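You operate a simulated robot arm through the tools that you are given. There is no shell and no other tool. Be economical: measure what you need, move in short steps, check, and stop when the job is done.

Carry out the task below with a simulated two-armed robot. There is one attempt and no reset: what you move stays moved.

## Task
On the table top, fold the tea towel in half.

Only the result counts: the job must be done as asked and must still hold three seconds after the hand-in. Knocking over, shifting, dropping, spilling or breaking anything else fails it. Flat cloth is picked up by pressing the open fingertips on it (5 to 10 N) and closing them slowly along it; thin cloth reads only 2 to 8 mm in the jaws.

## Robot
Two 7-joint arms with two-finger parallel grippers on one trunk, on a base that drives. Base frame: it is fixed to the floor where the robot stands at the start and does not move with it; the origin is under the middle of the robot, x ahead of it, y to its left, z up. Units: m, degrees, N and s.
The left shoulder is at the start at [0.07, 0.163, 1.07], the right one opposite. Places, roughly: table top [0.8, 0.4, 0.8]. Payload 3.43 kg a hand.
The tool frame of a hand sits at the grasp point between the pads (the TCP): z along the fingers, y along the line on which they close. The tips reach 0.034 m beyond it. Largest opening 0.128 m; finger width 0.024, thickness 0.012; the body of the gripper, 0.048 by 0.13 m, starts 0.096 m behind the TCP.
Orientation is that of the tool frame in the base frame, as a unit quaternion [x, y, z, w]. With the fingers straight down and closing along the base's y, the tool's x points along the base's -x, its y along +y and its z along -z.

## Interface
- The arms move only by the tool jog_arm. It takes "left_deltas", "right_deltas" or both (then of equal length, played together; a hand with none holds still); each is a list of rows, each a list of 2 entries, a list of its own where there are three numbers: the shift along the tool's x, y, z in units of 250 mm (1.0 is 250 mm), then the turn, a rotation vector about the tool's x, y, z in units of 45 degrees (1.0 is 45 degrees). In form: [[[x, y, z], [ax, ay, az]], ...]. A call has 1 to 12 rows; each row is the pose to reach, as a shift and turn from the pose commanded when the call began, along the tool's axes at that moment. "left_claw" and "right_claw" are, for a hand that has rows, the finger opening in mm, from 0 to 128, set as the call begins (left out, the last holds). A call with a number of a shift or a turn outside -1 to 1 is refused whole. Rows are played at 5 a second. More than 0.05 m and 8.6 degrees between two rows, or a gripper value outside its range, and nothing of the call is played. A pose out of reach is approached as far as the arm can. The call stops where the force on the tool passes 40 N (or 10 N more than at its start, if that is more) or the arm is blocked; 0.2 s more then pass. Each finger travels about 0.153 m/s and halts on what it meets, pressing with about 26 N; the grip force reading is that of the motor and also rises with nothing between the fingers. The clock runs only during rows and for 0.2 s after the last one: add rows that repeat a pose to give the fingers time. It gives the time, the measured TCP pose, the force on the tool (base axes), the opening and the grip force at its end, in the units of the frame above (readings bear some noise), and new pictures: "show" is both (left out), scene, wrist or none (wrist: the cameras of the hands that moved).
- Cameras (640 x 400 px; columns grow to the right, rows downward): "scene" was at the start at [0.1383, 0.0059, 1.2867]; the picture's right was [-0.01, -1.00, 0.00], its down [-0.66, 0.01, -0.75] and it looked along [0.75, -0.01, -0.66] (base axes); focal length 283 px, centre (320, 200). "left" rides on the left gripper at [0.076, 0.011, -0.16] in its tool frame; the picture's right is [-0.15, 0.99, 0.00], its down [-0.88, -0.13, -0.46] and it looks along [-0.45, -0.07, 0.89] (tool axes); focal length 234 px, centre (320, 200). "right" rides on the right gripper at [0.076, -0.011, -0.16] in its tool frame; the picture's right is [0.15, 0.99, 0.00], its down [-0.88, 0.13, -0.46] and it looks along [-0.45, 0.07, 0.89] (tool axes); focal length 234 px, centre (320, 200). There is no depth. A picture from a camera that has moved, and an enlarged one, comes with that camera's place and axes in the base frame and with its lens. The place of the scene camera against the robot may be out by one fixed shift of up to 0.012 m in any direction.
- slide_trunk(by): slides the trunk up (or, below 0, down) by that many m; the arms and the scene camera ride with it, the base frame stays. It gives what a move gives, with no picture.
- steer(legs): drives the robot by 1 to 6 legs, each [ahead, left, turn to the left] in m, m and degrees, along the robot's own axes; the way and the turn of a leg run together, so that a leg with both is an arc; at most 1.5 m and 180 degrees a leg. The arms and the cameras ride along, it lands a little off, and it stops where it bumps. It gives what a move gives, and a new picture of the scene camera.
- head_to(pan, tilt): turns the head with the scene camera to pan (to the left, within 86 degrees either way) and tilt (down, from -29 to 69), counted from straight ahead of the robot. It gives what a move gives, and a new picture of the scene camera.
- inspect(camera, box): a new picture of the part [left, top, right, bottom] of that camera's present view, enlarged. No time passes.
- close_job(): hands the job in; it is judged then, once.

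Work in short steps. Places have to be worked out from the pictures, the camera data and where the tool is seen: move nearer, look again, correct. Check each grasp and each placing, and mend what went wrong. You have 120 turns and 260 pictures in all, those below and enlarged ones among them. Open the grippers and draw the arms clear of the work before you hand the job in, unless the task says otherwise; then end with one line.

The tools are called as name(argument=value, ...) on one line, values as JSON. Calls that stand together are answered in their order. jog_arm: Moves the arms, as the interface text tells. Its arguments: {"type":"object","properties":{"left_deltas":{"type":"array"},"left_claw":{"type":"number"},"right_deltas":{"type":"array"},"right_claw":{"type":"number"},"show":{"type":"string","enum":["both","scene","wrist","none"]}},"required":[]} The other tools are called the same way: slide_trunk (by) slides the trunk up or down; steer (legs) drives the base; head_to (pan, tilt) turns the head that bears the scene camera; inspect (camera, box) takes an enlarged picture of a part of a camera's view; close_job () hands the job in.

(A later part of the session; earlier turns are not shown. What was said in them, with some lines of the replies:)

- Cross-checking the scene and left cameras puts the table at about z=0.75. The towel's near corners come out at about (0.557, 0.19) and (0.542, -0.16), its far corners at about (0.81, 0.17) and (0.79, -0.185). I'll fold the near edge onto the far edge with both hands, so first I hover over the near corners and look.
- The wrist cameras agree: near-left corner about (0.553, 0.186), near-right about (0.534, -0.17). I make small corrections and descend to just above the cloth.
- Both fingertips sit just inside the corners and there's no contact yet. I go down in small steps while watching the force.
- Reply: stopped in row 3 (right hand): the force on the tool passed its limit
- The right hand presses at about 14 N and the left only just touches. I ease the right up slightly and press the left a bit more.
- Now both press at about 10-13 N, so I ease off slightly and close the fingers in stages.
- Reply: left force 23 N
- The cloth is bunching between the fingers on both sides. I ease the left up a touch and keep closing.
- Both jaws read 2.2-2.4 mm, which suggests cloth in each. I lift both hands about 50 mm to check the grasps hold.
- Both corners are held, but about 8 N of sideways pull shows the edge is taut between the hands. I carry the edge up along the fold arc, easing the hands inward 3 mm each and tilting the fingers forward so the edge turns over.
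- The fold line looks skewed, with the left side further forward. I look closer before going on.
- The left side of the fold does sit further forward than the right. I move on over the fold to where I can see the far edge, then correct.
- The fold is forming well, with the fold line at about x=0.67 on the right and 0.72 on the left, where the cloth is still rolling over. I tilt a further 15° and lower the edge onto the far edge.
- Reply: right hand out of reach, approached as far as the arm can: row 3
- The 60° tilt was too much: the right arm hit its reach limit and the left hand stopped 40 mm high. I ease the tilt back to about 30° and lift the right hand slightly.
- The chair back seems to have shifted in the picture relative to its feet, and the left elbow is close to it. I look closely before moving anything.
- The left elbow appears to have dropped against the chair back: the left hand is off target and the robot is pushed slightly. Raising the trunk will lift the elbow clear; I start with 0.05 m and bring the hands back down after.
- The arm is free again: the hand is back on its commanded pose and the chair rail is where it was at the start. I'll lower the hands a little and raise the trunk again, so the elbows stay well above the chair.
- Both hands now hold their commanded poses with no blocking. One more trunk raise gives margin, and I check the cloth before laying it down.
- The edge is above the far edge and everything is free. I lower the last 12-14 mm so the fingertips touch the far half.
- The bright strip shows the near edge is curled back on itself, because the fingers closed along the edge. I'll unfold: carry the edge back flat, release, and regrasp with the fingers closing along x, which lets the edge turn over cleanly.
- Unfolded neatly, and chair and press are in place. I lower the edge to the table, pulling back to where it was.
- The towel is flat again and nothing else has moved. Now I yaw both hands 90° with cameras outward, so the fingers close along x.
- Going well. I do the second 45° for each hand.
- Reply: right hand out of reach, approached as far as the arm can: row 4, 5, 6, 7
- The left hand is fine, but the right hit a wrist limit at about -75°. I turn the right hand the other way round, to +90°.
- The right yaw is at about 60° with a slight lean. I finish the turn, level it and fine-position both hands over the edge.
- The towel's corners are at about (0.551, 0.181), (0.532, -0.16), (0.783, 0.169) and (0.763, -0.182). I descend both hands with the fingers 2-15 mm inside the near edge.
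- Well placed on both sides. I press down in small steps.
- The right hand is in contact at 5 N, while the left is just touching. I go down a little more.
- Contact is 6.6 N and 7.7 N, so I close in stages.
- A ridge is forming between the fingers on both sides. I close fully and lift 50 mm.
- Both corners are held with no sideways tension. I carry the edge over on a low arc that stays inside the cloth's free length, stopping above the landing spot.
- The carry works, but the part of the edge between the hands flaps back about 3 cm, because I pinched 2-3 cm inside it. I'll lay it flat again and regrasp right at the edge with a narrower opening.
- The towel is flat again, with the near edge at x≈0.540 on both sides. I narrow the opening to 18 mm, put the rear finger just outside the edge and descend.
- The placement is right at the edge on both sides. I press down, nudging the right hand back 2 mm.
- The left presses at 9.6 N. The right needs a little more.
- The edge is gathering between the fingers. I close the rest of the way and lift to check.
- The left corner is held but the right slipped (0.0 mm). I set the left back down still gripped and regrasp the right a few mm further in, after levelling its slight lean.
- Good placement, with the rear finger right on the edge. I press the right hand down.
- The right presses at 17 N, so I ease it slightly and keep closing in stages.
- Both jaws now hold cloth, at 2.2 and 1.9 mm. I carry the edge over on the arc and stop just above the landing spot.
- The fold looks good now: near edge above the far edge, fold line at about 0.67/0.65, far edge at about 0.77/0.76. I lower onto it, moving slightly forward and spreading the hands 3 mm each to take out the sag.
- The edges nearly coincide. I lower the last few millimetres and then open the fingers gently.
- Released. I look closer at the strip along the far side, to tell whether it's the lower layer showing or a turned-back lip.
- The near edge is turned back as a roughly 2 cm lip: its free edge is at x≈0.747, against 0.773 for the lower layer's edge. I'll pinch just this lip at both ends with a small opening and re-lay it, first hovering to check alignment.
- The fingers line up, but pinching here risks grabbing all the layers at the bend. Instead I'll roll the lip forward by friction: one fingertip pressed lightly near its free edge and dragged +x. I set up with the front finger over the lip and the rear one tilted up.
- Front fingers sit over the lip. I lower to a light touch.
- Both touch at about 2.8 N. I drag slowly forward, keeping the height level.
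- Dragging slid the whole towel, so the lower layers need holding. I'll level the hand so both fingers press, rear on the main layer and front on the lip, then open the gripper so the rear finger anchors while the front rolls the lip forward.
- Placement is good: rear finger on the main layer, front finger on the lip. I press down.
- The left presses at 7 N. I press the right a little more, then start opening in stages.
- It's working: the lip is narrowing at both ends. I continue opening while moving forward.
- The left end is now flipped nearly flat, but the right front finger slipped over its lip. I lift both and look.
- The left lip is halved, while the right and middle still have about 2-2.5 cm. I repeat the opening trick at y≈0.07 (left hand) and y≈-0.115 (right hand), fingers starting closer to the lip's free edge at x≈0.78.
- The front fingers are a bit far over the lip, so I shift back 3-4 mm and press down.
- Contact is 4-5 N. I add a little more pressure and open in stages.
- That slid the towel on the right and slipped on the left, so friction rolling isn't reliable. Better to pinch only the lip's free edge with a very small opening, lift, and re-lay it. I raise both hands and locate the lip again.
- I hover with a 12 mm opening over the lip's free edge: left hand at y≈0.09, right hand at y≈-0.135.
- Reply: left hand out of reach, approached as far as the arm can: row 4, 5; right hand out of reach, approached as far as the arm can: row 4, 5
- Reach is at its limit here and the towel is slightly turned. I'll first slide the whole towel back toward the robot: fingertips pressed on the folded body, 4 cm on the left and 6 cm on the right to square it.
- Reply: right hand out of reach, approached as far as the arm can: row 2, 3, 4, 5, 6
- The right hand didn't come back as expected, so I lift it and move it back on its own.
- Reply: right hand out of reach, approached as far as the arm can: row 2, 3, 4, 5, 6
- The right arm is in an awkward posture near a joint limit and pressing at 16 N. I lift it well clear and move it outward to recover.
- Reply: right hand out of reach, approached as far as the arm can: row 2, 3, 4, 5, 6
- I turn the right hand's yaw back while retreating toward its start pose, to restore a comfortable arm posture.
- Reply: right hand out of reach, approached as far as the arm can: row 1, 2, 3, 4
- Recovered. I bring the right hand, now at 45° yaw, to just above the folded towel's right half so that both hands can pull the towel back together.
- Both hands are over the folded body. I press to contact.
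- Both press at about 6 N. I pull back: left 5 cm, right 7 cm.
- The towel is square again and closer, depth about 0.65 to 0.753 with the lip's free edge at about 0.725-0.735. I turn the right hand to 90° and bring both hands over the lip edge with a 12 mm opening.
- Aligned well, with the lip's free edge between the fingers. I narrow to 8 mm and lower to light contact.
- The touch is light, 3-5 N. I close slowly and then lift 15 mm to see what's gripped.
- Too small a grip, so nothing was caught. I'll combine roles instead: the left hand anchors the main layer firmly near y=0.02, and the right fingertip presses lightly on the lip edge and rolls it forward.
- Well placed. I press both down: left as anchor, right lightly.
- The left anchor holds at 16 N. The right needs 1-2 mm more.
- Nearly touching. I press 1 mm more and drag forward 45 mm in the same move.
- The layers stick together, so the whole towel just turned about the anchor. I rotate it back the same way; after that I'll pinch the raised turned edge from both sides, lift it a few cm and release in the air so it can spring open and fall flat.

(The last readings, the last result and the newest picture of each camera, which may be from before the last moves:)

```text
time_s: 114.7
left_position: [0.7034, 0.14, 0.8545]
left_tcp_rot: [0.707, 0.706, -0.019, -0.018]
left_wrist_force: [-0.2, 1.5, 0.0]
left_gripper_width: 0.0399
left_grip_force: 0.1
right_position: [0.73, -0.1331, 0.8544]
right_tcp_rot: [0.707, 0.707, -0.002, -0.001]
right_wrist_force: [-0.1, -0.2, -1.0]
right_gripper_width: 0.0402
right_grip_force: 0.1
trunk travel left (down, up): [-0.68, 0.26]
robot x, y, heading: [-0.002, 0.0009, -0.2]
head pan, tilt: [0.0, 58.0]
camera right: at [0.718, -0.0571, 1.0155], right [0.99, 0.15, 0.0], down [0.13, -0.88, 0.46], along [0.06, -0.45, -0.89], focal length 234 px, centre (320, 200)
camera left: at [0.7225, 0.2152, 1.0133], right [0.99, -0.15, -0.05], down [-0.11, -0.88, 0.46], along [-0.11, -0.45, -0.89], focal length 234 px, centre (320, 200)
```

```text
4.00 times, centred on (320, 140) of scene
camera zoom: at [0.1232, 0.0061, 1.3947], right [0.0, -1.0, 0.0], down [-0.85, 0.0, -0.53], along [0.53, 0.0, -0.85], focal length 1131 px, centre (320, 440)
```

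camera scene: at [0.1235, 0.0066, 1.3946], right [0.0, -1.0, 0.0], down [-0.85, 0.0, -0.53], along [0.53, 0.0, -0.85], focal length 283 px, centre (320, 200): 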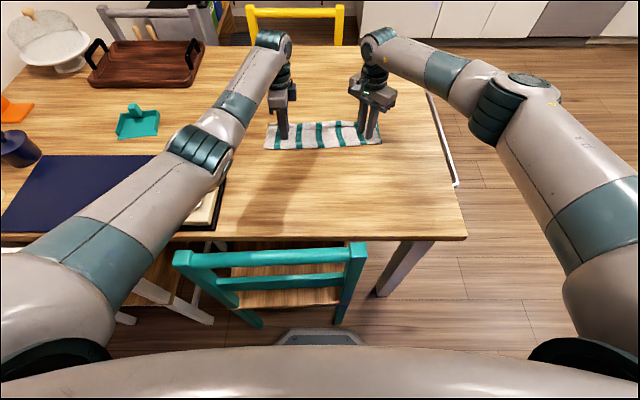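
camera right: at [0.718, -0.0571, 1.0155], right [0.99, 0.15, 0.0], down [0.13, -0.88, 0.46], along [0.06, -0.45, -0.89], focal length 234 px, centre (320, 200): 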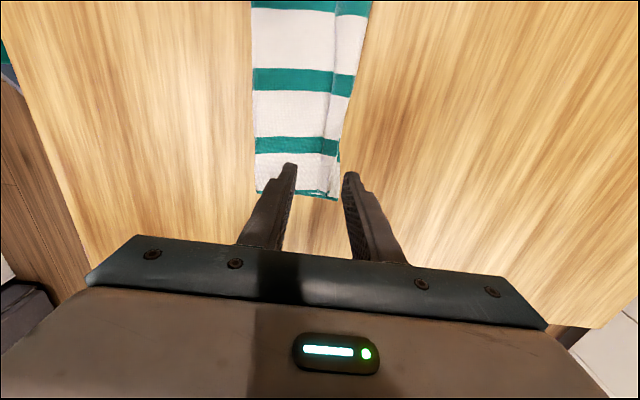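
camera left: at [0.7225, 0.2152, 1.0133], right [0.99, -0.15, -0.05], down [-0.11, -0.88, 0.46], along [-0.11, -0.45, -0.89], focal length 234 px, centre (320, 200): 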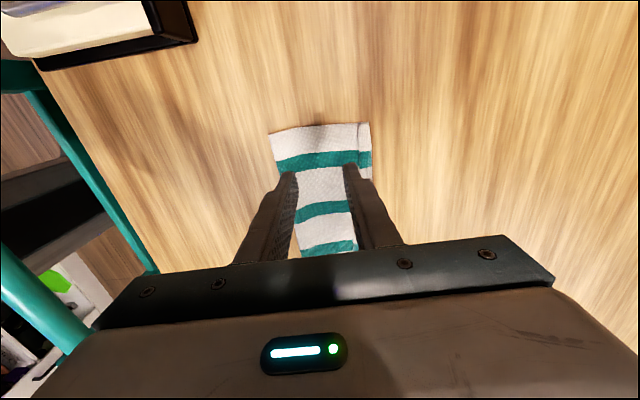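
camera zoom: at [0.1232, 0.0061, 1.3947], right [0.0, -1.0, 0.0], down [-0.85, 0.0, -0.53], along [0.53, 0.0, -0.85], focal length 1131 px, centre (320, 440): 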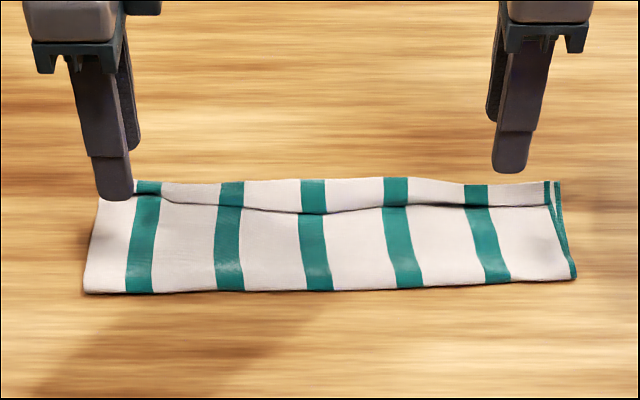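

The towel is square again. I lower level, open hands around the raised turned edge, without pressing.

jog_arm(left_deltas=[[[0, 0.06, 0.0], [-0.067, 0, 0]], [[-0.03, 0.13, 0.0], [-0.067, 0, 0]], [[-0.03, 0.19, 0.06], [-0.067, 0, 0]], [[-0.03, 0.19, 0.16], [-0.067, 0, 0]], [[-0.03, 0.19, 0.25], [-0.067, 0, 0]], [[-0.03, 0.19, 0.262], [-0.067, 0, 0]], [[-0.03, 0.19, 0.262], [-0.067, 0, 0]]], right_deltas=[[[0, 0.048, 0.0], [0, 0, 0]], [[0, 0.048, 0.0], [0, 0, 0]], [[0, 0.048, 0.06], [0, 0, 0]], [[0, 0.048, 0.16], [0, 0, 0]], [[0, 0.048, 0.25], [0, 0, 0]], [[0, 0.048, 0.262], [0, 0, 0]], [[0, 0.048, 0.262], [0, 0, 0]]], show="none")

inspect(camera="left", box=[230, 110, 410, 260])

inspect(camera="right", box=[230, 110, 410, 260])

```text
time_s: 116.3
left_position: [0.7457, 0.132, 0.7853]
left_tcp_rot: [0.708, 0.707, 0.0, 0.0]
left_wrist_force: [0.2, -0.1, 1.6]
left_gripper_width: 0.0396
left_grip_force: 0.0
right_position: [0.7391, -0.1326, 0.7885]
right_tcp_rot: [0.706, 0.708, -0.002, 0.0]
right_wrist_force: [0.5, -0.1, -0.2]
right_gripper_width: 0.0398
right_grip_force: 0.0
trunk travel left (down, up): [-0.68, 0.26]
robot x, y, heading: [0.0005, -0.0009, 0.2]
head pan, tilt: [0.0, 58.0]
```

```text
2.67 times, centred on (320, 185) of left
camera zoom: at [0.7561, 0.2081, 0.9455], right [0.99, -0.15, 0.0], down [-0.13, -0.88, 0.46], along [-0.07, -0.45, -0.89], focal length 624 px, centre (320, 240)
```

zoom: 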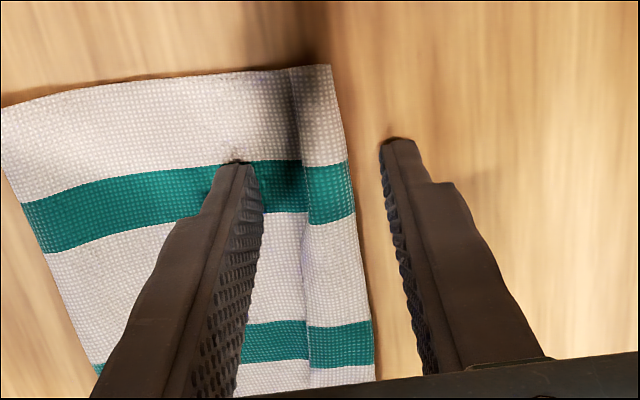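

```text
2.67 times, centred on (320, 185) of right
camera zoom: at [0.7267, -0.0572, 0.95], right [0.99, 0.15, 0.0], down [0.13, -0.88, 0.46], along [0.06, -0.45, -0.89], focal length 624 px, centre (320, 240)
```

zoom: 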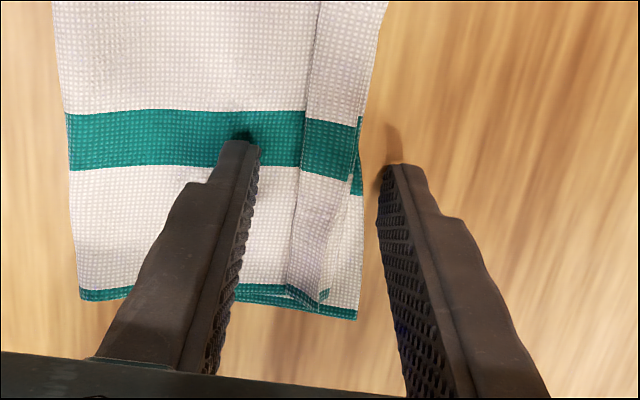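

Both hands straddle the turned edge nicely. I raise the left 2 mm so it skims, then close in stages.

jog_arm(left_deltas=[[[0, 0, -0.01], [0, 0, 0]], [[0, 0, -0.01], [0, 0, 0]], [[0, 0, -0.01], [0, 0, 0]]], right_deltas=[[[0, 0, 0], [0, 0, 0]], [[0, 0, 0], [0, 0, 0]], [[0, 0, 0], [0, 0, 0]]], left_claw=22, right_claw=22, show="none")

jog_arm(left_deltas=[[[0, 0, 0], [0, 0, 0]], [[0, 0, 0], [0, 0, 0]]], right_deltas=[[[0, 0, 0], [0, 0, 0]], [[0, 0, 0], [0, 0, 0]]], left_claw=12, right_claw=12, show="none")

jog_arm(left_deltas=[[[0, 0, 0], [0, 0, 0]], [[0, 0, 0], [0, 0, 0]], [[0, 0, 0], [0, 0, 0]]], right_deltas=[[[0, 0, 0], [0, 0, 0]], [[0, 0, 0], [0, 0, 0]], [[0, 0, 0], [0, 0, 0]]], left_claw=0, right_claw=0, show="wrist")

inspect(camera="scene", box=[240, 90, 400, 190])

```text
time_s: 117.1
left_position: [0.7457, 0.1324, 0.7891]
left_tcp_rot: [0.707, 0.707, 0.0, 0.0]
left_wrist_force: [-0.4, -0.3, 0.2]
left_gripper_width: 0.0218
left_grip_force: 0.1
right_position: [0.7389, -0.1338, 0.7888]
right_tcp_rot: [0.706, 0.708, -0.001, -0.002]
right_wrist_force: [-0.5, -0.1, -0.3]
right_gripper_width: 0.0218
right_grip_force: 0.0
trunk travel left (down, up): [-0.68, 0.26]
robot x, y, heading: [0.0, 0.0006, 0.2]
head pan, tilt: [0.0, 58.0]
```

```text
time_s: 117.7
left_position: [0.744, 0.1319, 0.7886]
left_tcp_rot: [0.708, 0.707, -0.001, -0.001]
left_wrist_force: [0.7, -0.2, 0.3]
left_gripper_width: 0.0119
left_grip_force: 0.1
right_position: [0.7395, -0.1323, 0.7891]
right_tcp_rot: [0.707, 0.707, -0.001, -0.001]
right_wrist_force: [-0.4, -1.0, 0.0]
right_gripper_width: 0.0119
right_grip_force: 0.1
trunk travel left (down, up): [-0.68, 0.26]
robot x, y, heading: [-0.0005, 0.0029, 0.4]
head pan, tilt: [0.0, 58.0]
```

```text
time_s: 118.5
left_position: [0.7444, 0.1325, 0.789]
left_tcp_rot: [0.707, 0.707, 0.001, 0.001]
left_wrist_force: [0.2, -0.1, 0.2]
left_gripper_width: 0.0031
left_grip_force: 26.2
right_position: [0.7378, -0.1322, 0.7892]
right_tcp_rot: [0.706, 0.708, -0.002, -0.001]
right_wrist_force: [-0.1, -0.3, 0.1]
right_gripper_width: 0.003
right_grip_force: 25.8
trunk travel left (down, up): [-0.68, 0.26]
robot x, y, heading: [0.0006, 0.0032, -0.3]
head pan, tilt: [0.0, 58.0]
camera right: at [0.7266, -0.0572, 0.9504], right [0.99, 0.15, 0.0], down [0.13, -0.88, 0.46], along [0.06, -0.45, -0.89], focal length 234 px, centre (320, 200)
camera left: at [0.7555, 0.2081, 0.9483], right [0.99, -0.15, 0.0], down [-0.13, -0.88, 0.46], along [-0.07, -0.45, -0.89], focal length 234 px, centre (320, 200)
```

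right: 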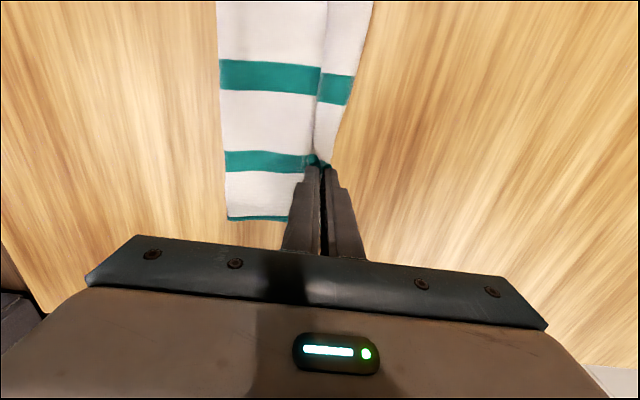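
left: 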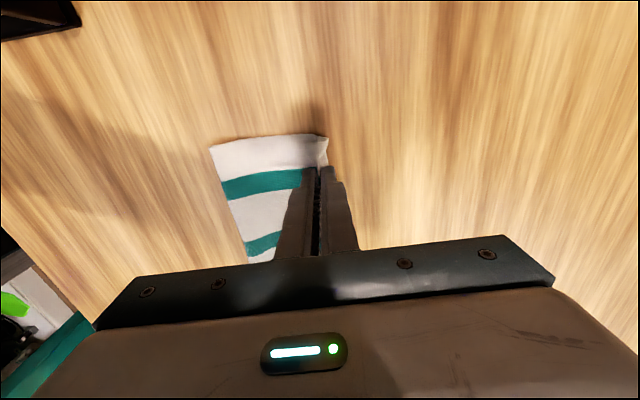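

```text
4.00 times, centred on (320, 140) of scene
camera zoom: at [0.1233, 0.0067, 1.3947], right [0.0, -1.0, 0.0], down [-0.85, 0.0, -0.53], along [0.53, 0.0, -0.85], focal length 1131 px, centre (320, 440)
```

zoom: 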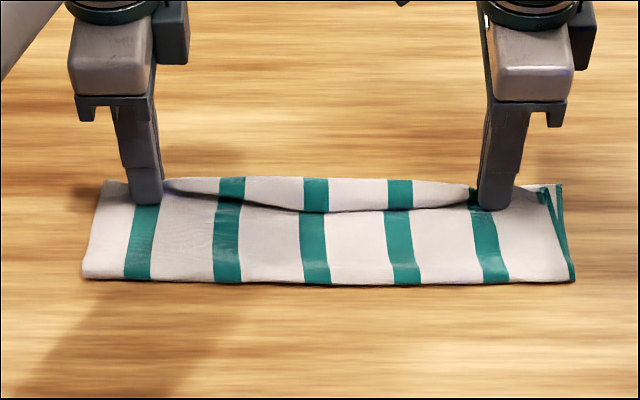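

Both hands hold about 3 mm of cloth. I lift 40 mm to see whether only the top layer comes.

jog_arm(left_deltas=[[[0, 0, -0.05], [0, 0, 0]], [[0, -0.01, -0.1], [0, 0, 0]], [[0, -0.02, -0.16], [0, 0, 0]], [[0, -0.02, -0.16], [0, 0, 0]]], right_deltas=[[[0, 0, -0.05], [0, 0, 0]], [[0, -0.01, -0.1], [0, 0, 0]], [[0, -0.02, -0.16], [0, 0, 0]], [[0, -0.02, -0.16], [0, 0, 0]]], show="wrist")

inspect(camera="scene", box=[240, 90, 400, 190])

```text
time_s: 119.5
left_position: [0.7397, 0.1335, 0.8297]
left_tcp_rot: [0.706, 0.708, -0.001, -0.002]
left_wrist_force: [0.2, -0.7, -1.0]
left_gripper_width: 0.0032
left_grip_force: 26.2
right_position: [0.733, -0.1331, 0.8305]
right_tcp_rot: [0.707, 0.708, -0.001, -0.002]
right_wrist_force: [0.3, -0.6, 0.6]
right_gripper_width: 0.003
right_grip_force: 26.0
trunk travel left (down, up): [-0.68, 0.26]
robot x, y, heading: [-0.0019, 0.0011, -0.1]
head pan, tilt: [0.0, 58.0]
camera right: at [0.7219, -0.0577, 0.9921], right [0.99, 0.15, 0.0], down [0.13, -0.88, 0.46], along [0.06, -0.45, -0.89], focal length 234 px, centre (320, 200)
camera left: at [0.7511, 0.2087, 0.9889], right [0.99, -0.15, 0.0], down [-0.13, -0.88, 0.46], along [-0.07, -0.45, -0.89], focal length 234 px, centre (320, 200)
```

right: 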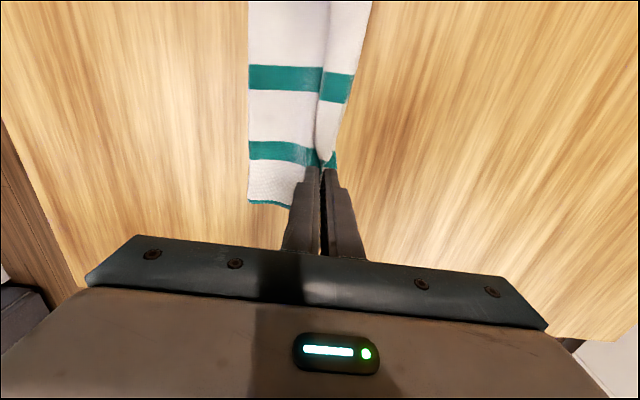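
left: 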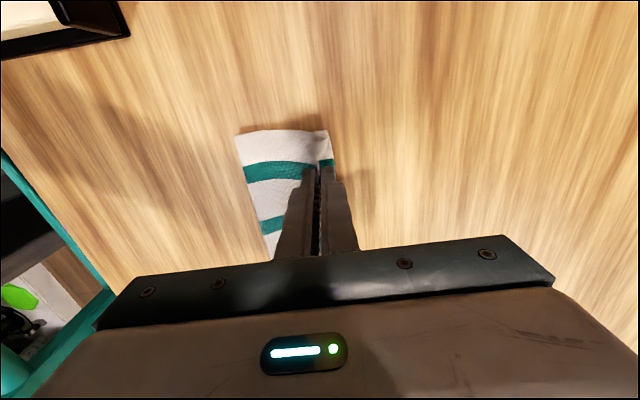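

```text
4.00 times, centred on (320, 140) of scene
camera zoom: at [0.1238, 0.0067, 1.3946], right [0.0, -1.0, 0.0], down [-0.85, 0.0, -0.53], along [0.53, 0.0, -0.85], focal length 1131 px, centre (320, 440)
```

zoom: 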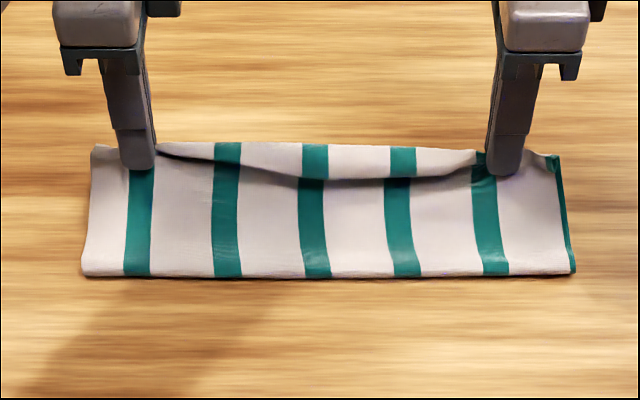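

I zoom in on the ends to see whether the bottom layer stayed on the table.

inspect(camera="scene", box=[345, 115, 395, 165])

inspect(camera="left", box=[220, 100, 380, 220])

```text
8.00 times, centred on (370, 140) of scene
camera zoom: at [0.1238, 0.0067, 1.3946], right [0.0, -1.0, 0.0], down [-0.85, 0.0, -0.53], along [0.53, 0.0, -0.85], focal length 2262 px, centre (-80, 680)
```

zoom: 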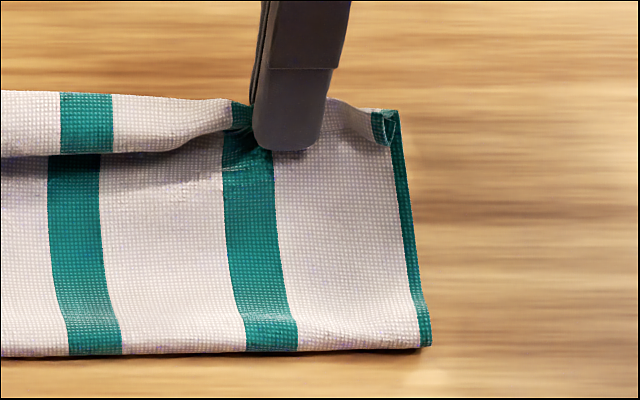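

```text
3.33 times, centred on (300, 160) of left
camera zoom: at [0.7511, 0.2087, 0.9889], right [0.99, -0.15, 0.0], down [-0.13, -0.88, 0.46], along [-0.07, -0.45, -0.89], focal length 781 px, centre (387, 333)
```

zoom: 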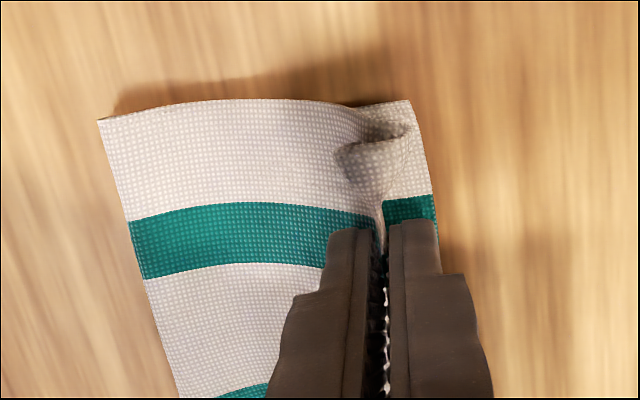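

The bottom layer stayed on the table: only the turned edge is held. I move it slightly forward so the near edge will end about level with the far edge, at a low height for release.

jog_arm(left_deltas=[[[0, 0.03, 0.01], [0, 0, 0]], [[0, 0.06, 0.03], [0, 0, 0]], [[0, 0.076, 0.05], [0, 0, 0]], [[0, 0.076, 0.05], [0, 0, 0]]], right_deltas=[[[0, 0.03, 0.01], [0, 0, 0]], [[0, 0.07, 0.03], [0, 0, 0]], [[0, 0.1, 0.05], [0, 0, 0]], [[0, 0.1, 0.05], [0, 0, 0]]], show="none")

inspect(camera="scene", box=[240, 90, 400, 190])

```text
time_s: 120.5
left_position: [0.7578, 0.1333, 0.8165]
left_tcp_rot: [0.707, 0.707, 0.0, 0.0]
left_wrist_force: [0.9, -0.9, 0.1]
left_gripper_width: 0.0032
left_grip_force: 26.0
right_position: [0.7583, -0.1337, 0.8191]
right_tcp_rot: [0.706, 0.708, -0.001, -0.001]
right_wrist_force: [-0.1, 0.0, 0.6]
right_gripper_width: 0.0031
right_grip_force: 26.5
trunk travel left (down, up): [-0.68, 0.26]
robot x, y, heading: [0.0015, -0.0017, -0.2]
head pan, tilt: [0.0, 58.0]
```

```text
4.00 times, centred on (320, 140) of scene
camera zoom: at [0.1233, 0.0065, 1.3947], right [0.0, -1.0, 0.0], down [-0.85, 0.0, -0.53], along [0.53, 0.0, -0.85], focal length 1131 px, centre (320, 440)
```

zoom: 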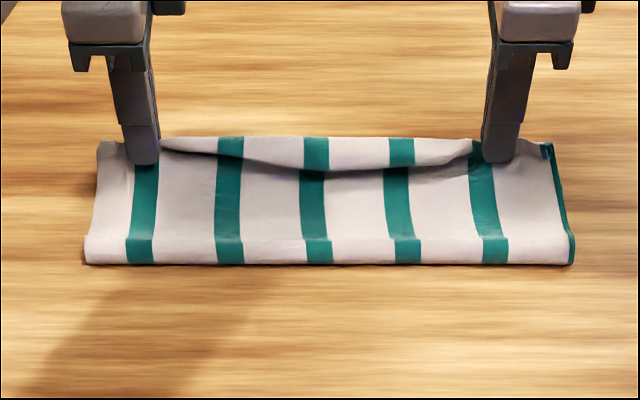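

The fold line moved forward about 2 cm, so I check in the wrist views whether the bottom layer followed.

inspect(camera="left", box=[220, 100, 380, 220])

inspect(camera="right", box=[220, 60, 380, 220])

```text
3.33 times, centred on (300, 160) of left
camera zoom: at [0.7691, 0.208, 0.9766], right [0.99, -0.15, 0.0], down [-0.13, -0.88, 0.46], along [-0.07, -0.45, -0.89], focal length 781 px, centre (387, 333)
```

zoom: 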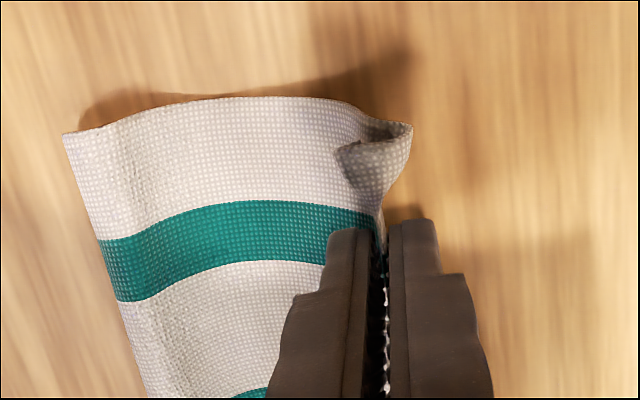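

```text
2.50 times, centred on (300, 140) of right
camera zoom: at [0.7466, -0.0581, 0.9796], right [0.99, 0.15, 0.0], down [0.13, -0.88, 0.46], along [0.06, -0.45, -0.89], focal length 585 px, centre (370, 350)
```

zoom: 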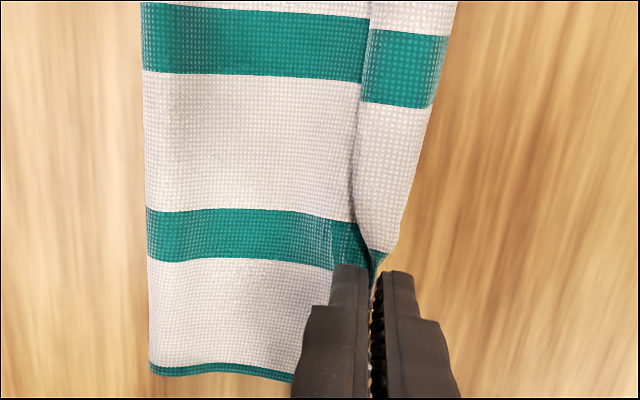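

The bottom stayed, but the fold peeled forward. I back off and lower a little, then open and sweep gently forward so the rear finger pushes the lip over.

jog_arm(left_deltas=[[[0, -0.04, 0.02], [0, 0, 0]], [[0, -0.05, 0.05], [0, 0, 0]], [[0, -0.05, 0.06], [0, 0, 0]], [[0, -0.05, 0.06], [0, 0, 0]]], right_deltas=[[[0, -0.04, 0.02], [0, 0, 0]], [[0, -0.06, 0.05], [0, 0, 0]], [[0, -0.06, 0.068], [0, 0, 0]], [[0, -0.06, 0.068], [0, 0, 0]]], show="none")

jog_arm(left_deltas=[[[0, 0.03, 0], [0, 0, 0]], [[0, 0.07, 0], [0, 0, 0]], [[0, 0.12, -0.01], [0, 0, 0]], [[0, 0.18, -0.03], [0, 0, 0]]], right_deltas=[[[0, 0.03, 0], [0, 0, 0]], [[0, 0.07, 0], [0, 0, 0]], [[0, 0.12, -0.01], [0, 0, 0]], [[0, 0.18, -0.03], [0, 0, 0]]], left_claw=14, right_claw=14, show="wrist")

inspect(camera="scene", box=[240, 90, 400, 190])

```text
time_s: 121.5
left_position: [0.7463, 0.132, 0.8024]
left_tcp_rot: [0.707, 0.707, 0.0, 0.001]
left_wrist_force: [0.1, -0.4, -0.3]
left_gripper_width: 0.0031
left_grip_force: 25.8
right_position: [0.7439, -0.1311, 0.8014]
right_tcp_rot: [0.707, 0.708, -0.001, -0.001]
right_wrist_force: [-0.3, 0.6, -0.1]
right_gripper_width: 0.0032
right_grip_force: 25.7
trunk travel left (down, up): [-0.68, 0.26]
robot x, y, heading: [0.002, -0.0008, 0.1]
head pan, tilt: [0.0, 58.0]
```

```text
time_s: 122.5
left_position: [0.7927, 0.133, 0.806]
left_tcp_rot: [0.707, 0.707, 0.0, 0.0]
left_wrist_force: [-0.7, -0.7, -0.1]
left_gripper_width: 0.0141
left_grip_force: 0.2
right_position: [0.7908, -0.1311, 0.8091]
right_tcp_rot: [0.707, 0.708, -0.001, -0.001]
right_wrist_force: [0.4, -0.2, -0.3]
right_gripper_width: 0.0141
right_grip_force: 0.0
trunk travel left (down, up): [-0.68, 0.26]
robot x, y, heading: [0.0018, 0.0015, 0.1]
head pan, tilt: [0.0, 58.0]
camera right: at [0.7785, -0.0566, 0.9699], right [0.99, 0.15, 0.0], down [0.13, -0.88, 0.46], along [0.06, -0.45, -0.89], focal length 234 px, centre (320, 200)
camera left: at [0.8032, 0.2091, 0.9659], right [0.99, -0.15, 0.0], down [-0.13, -0.88, 0.46], along [-0.07, -0.45, -0.89], focal length 234 px, centre (320, 200)
```

right: 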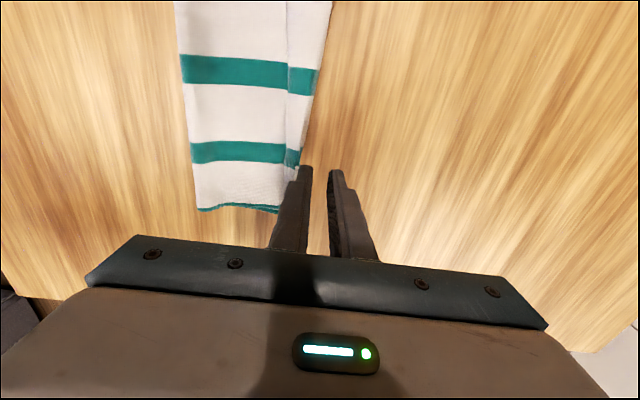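
left: 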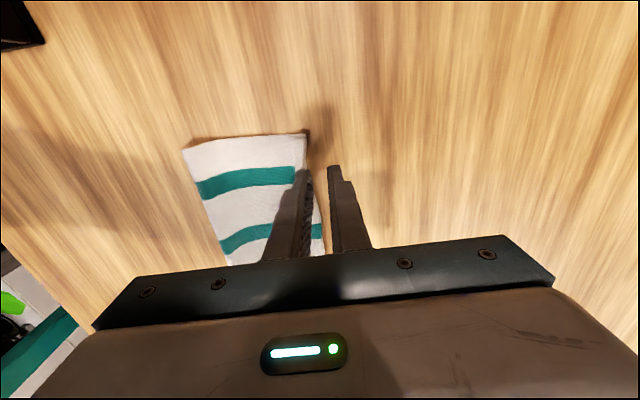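

```text
4.00 times, centred on (320, 140) of scene
camera zoom: at [0.1238, 0.0065, 1.3946], right [0.0, -1.0, 0.0], down [-0.85, 0.0, -0.53], along [0.53, 0.0, -0.85], focal length 1131 px, centre (320, 440)
```

zoom: 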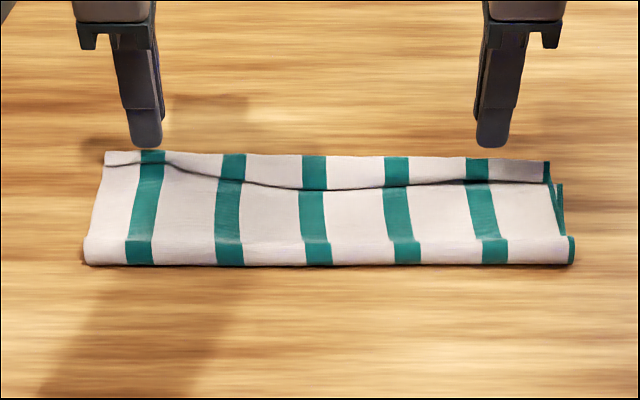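

The result is good now: the near edge lies within about 1-2 cm of the far edge along its length, with the lower layer squarely underneath. I lift both hands straight up and draw them clear.

jog_arm(left_deltas=[[[0, 0, -0.12], [0, 0, 0]], [[0, 0, -0.28], [0, 0, 0]], [[0, -0.1, -0.4], [0, 0, 0]], [[0.1, -0.2, -0.5], [0, 0, 0]], [[0.25, -0.3, -0.6], [0, 0, 0]], [[0.4, -0.35, -0.65], [0, 0, 0]], [[0.4, -0.35, -0.65], [0, 0, 0]]], right_deltas=[[[0, 0, -0.12], [0, 0, 0]], [[0, 0, -0.28], [0, 0, 0]], [[0, -0.1, -0.4], [0, 0, 0]], [[-0.1, -0.2, -0.5], [0, 0, 0]], [[-0.2, -0.3, -0.6], [0, 0, 0]], [[-0.3, -0.35, -0.65], [0, 0, 0]], [[-0.3, -0.35, -0.65], [0, 0, 0]]], left_claw=60, right_claw=60, show="scene")

inspect(camera="scene", box=[250, 110, 330, 165])

inspect(camera="scene", box=[320, 110, 400, 165])

```text
refused: row 5 steps farther than a row can; nothing moved
```

```text
7.27 times, centred on (290, 138) of scene
camera zoom: at [0.1238, 0.0065, 1.3946], right [0.0, -1.0, 0.0], down [-0.85, 0.0, -0.53], along [0.53, 0.0, -0.85], focal length 2057 px, centre (538, 654)
```

zoom: 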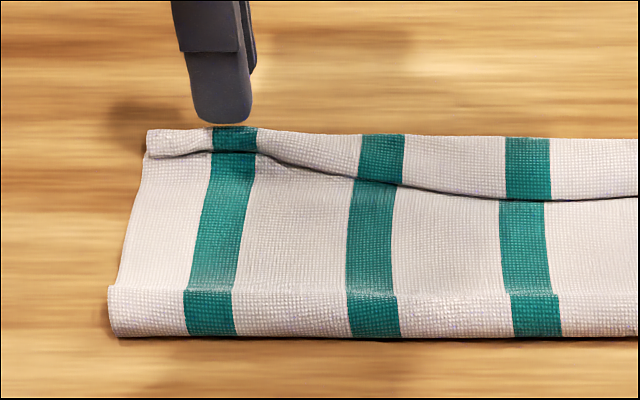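

```text
7.27 times, centred on (360, 138) of scene
camera zoom: at [0.1238, 0.0065, 1.3946], right [0.0, -1.0, 0.0], down [-0.85, 0.0, -0.53], along [0.53, 0.0, -0.85], focal length 2057 px, centre (29, 654)
```

zoom: 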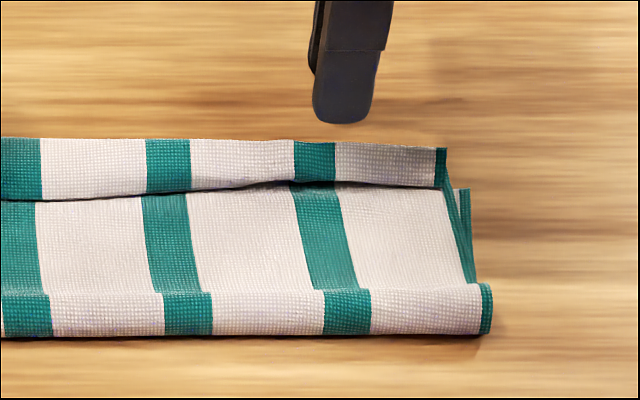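

The call was refused for step size; nothing moved. The near edge matches the far edge, but the fold itself is puffy, so before leaving I'll gently press it flatter with both closed fingertips.

jog_arm(left_deltas=[[[0, 0, -0.1], [0, 0, 0]], [[0, -0.1, -0.16], [0, 0, 0]], [[-0.06, -0.25, -0.16], [0, 0, 0]], [[-0.12, -0.4, -0.16], [0, 0, 0]], [[-0.12, -0.41, -0.06], [0, 0, 0]], [[-0.12, -0.41, 0.02], [0, 0, 0]], [[-0.12, -0.41, 0.06], [0, 0, 0]], [[-0.12, -0.41, 0.072], [0, 0, 0]], [[-0.12, -0.41, 0.072], [0, 0, 0]]], right_deltas=[[[0, 0, -0.1], [0, 0, 0]], [[0, -0.1, -0.16], [0, 0, 0]], [[0.06, -0.25, -0.16], [0, 0, 0]], [[0.12, -0.4, -0.16], [0, 0, 0]], [[0.12, -0.41, -0.06], [0, 0, 0]], [[0.12, -0.41, 0.02], [0, 0, 0]], [[0.12, -0.41, 0.06], [0, 0, 0]], [[0.12, -0.41, 0.078], [0, 0, 0]], [[0.12, -0.41, 0.078], [0, 0, 0]]], left_claw=10, right_claw=10, show="none")

inspect(camera="scene", box=[240, 90, 400, 190])

```text
time_s: 124.5
left_position: [0.6893, 0.1032, 0.7919]
left_tcp_rot: [0.707, 0.707, 0.0, 0.0]
left_wrist_force: [-0.1, -0.1, 0.3]
left_gripper_width: 0.0099
left_grip_force: 0.1
right_position: [0.6864, -0.0991, 0.7872]
right_tcp_rot: [0.706, 0.708, -0.002, -0.001]
right_wrist_force: [0.3, 0.7, 0.1]
right_gripper_width: 0.0098
right_grip_force: 0.1
trunk travel left (down, up): [-0.68, 0.26]
robot x, y, heading: [-0.0018, -0.0011, 0.0]
head pan, tilt: [0.0, 58.0]
```

```text
4.00 times, centred on (320, 140) of scene
camera zoom: at [0.1231, 0.0066, 1.3947], right [0.0, -1.0, 0.0], down [-0.85, 0.0, -0.53], along [0.53, 0.0, -0.85], focal length 1131 px, centre (320, 440)
```

zoom: 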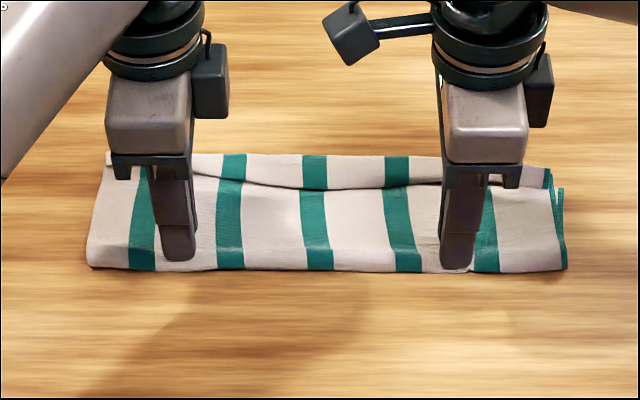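

The fold is now flat and the shape neat. I lift both hands and retreat in small enough steps.

jog_arm(left_deltas=[[[0, 0, -0.1], [0, 0, 0]], [[0, 0, -0.25], [0, 0, 0]], [[0, 0, -0.42], [0, 0, 0]], [[0, 0, -0.6], [0, 0, 0]], [[0.15, 0, -0.68], [0, 0, 0]], [[0.3, 0, -0.7], [0, 0, 0]], [[0.45, 0, -0.7], [0, 0, 0]], [[0.6, 0, -0.7], [0, 0, 0]], [[0.6, 0, -0.7], [0, 0, 0]]], right_deltas=[[[0, 0, -0.1], [0, 0, 0]], [[0, 0, -0.25], [0, 0, 0]], [[0, 0, -0.42], [0, 0, 0]], [[0, 0, -0.6], [0, 0, 0]], [[-0.15, 0, -0.68], [0, 0, 0]], [[-0.3, 0, -0.7], [0, 0, 0]], [[-0.4, 0, -0.7], [0, 0, 0]], [[-0.4, 0, -0.7], [0, 0, 0]], [[-0.4, 0, -0.7], [0, 0, 0]]], left_claw=60, right_claw=60, show="scene")

inspect(camera="scene", box=[240, 90, 400, 190])

```text
time_s: 126.5
left_position: [0.6894, 0.2525, 0.9676]
left_tcp_rot: [0.707, 0.707, 0.0, -0.001]
left_wrist_force: [-0.3, -0.7, 0.5]
left_gripper_width: 0.0601
left_grip_force: 0.1
right_position: [0.6881, -0.199, 0.9627]
right_tcp_rot: [0.707, 0.707, -0.002, -0.002]
right_wrist_force: [-0.1, -0.4, 0.7]
right_gripper_width: 0.0602
right_grip_force: 0.2
trunk travel left (down, up): [-0.68, 0.26]
robot x, y, heading: [0.0025, 0.0014, 0.3]
head pan, tilt: [0.0, 58.0]
camera scene: at [0.1236, 0.0054, 1.3946], right [0.0, -1.0, 0.0], down [-0.85, 0.0, -0.53], along [0.53, 0.0, -0.85], focal length 283 px, centre (320, 200)
```

scene: 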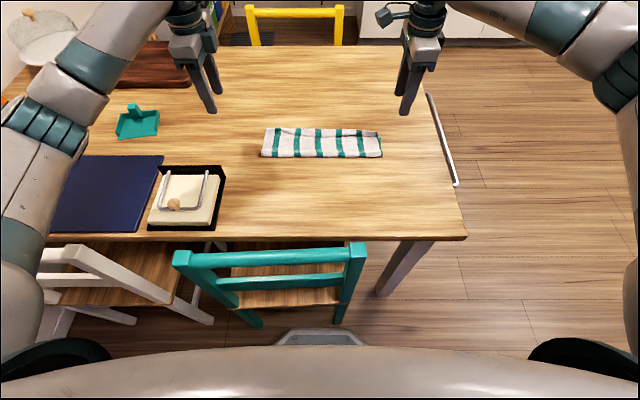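

```text
4.00 times, centred on (320, 140) of scene
camera zoom: at [0.1236, 0.0054, 1.3946], right [0.0, -1.0, 0.0], down [-0.85, 0.0, -0.53], along [0.53, 0.0, -0.85], focal length 1131 px, centre (320, 440)
```

zoom: 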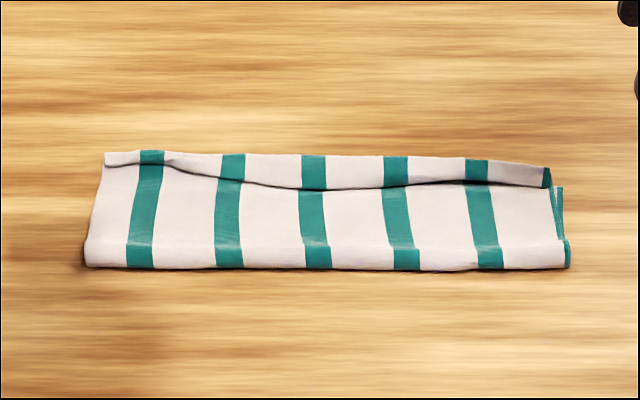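

The towel lies folded in half, with its near edge close to the far edge. The chair, press and dustpan look where they were, and the hands are open and clear, so I hand in.

close_job()

```text
The job is handed in.
```

I folded the tea towel in half on the table top and handed the job in. The near edge lies within about 2 cm of the far edge and is still turned back as a lip of roughly 1 to 2.5 cm that I could not flatten. The left elbow pressed against the teal chair partway through. In the last picture the chair and everything else look back in place, and both hands are open and clear.
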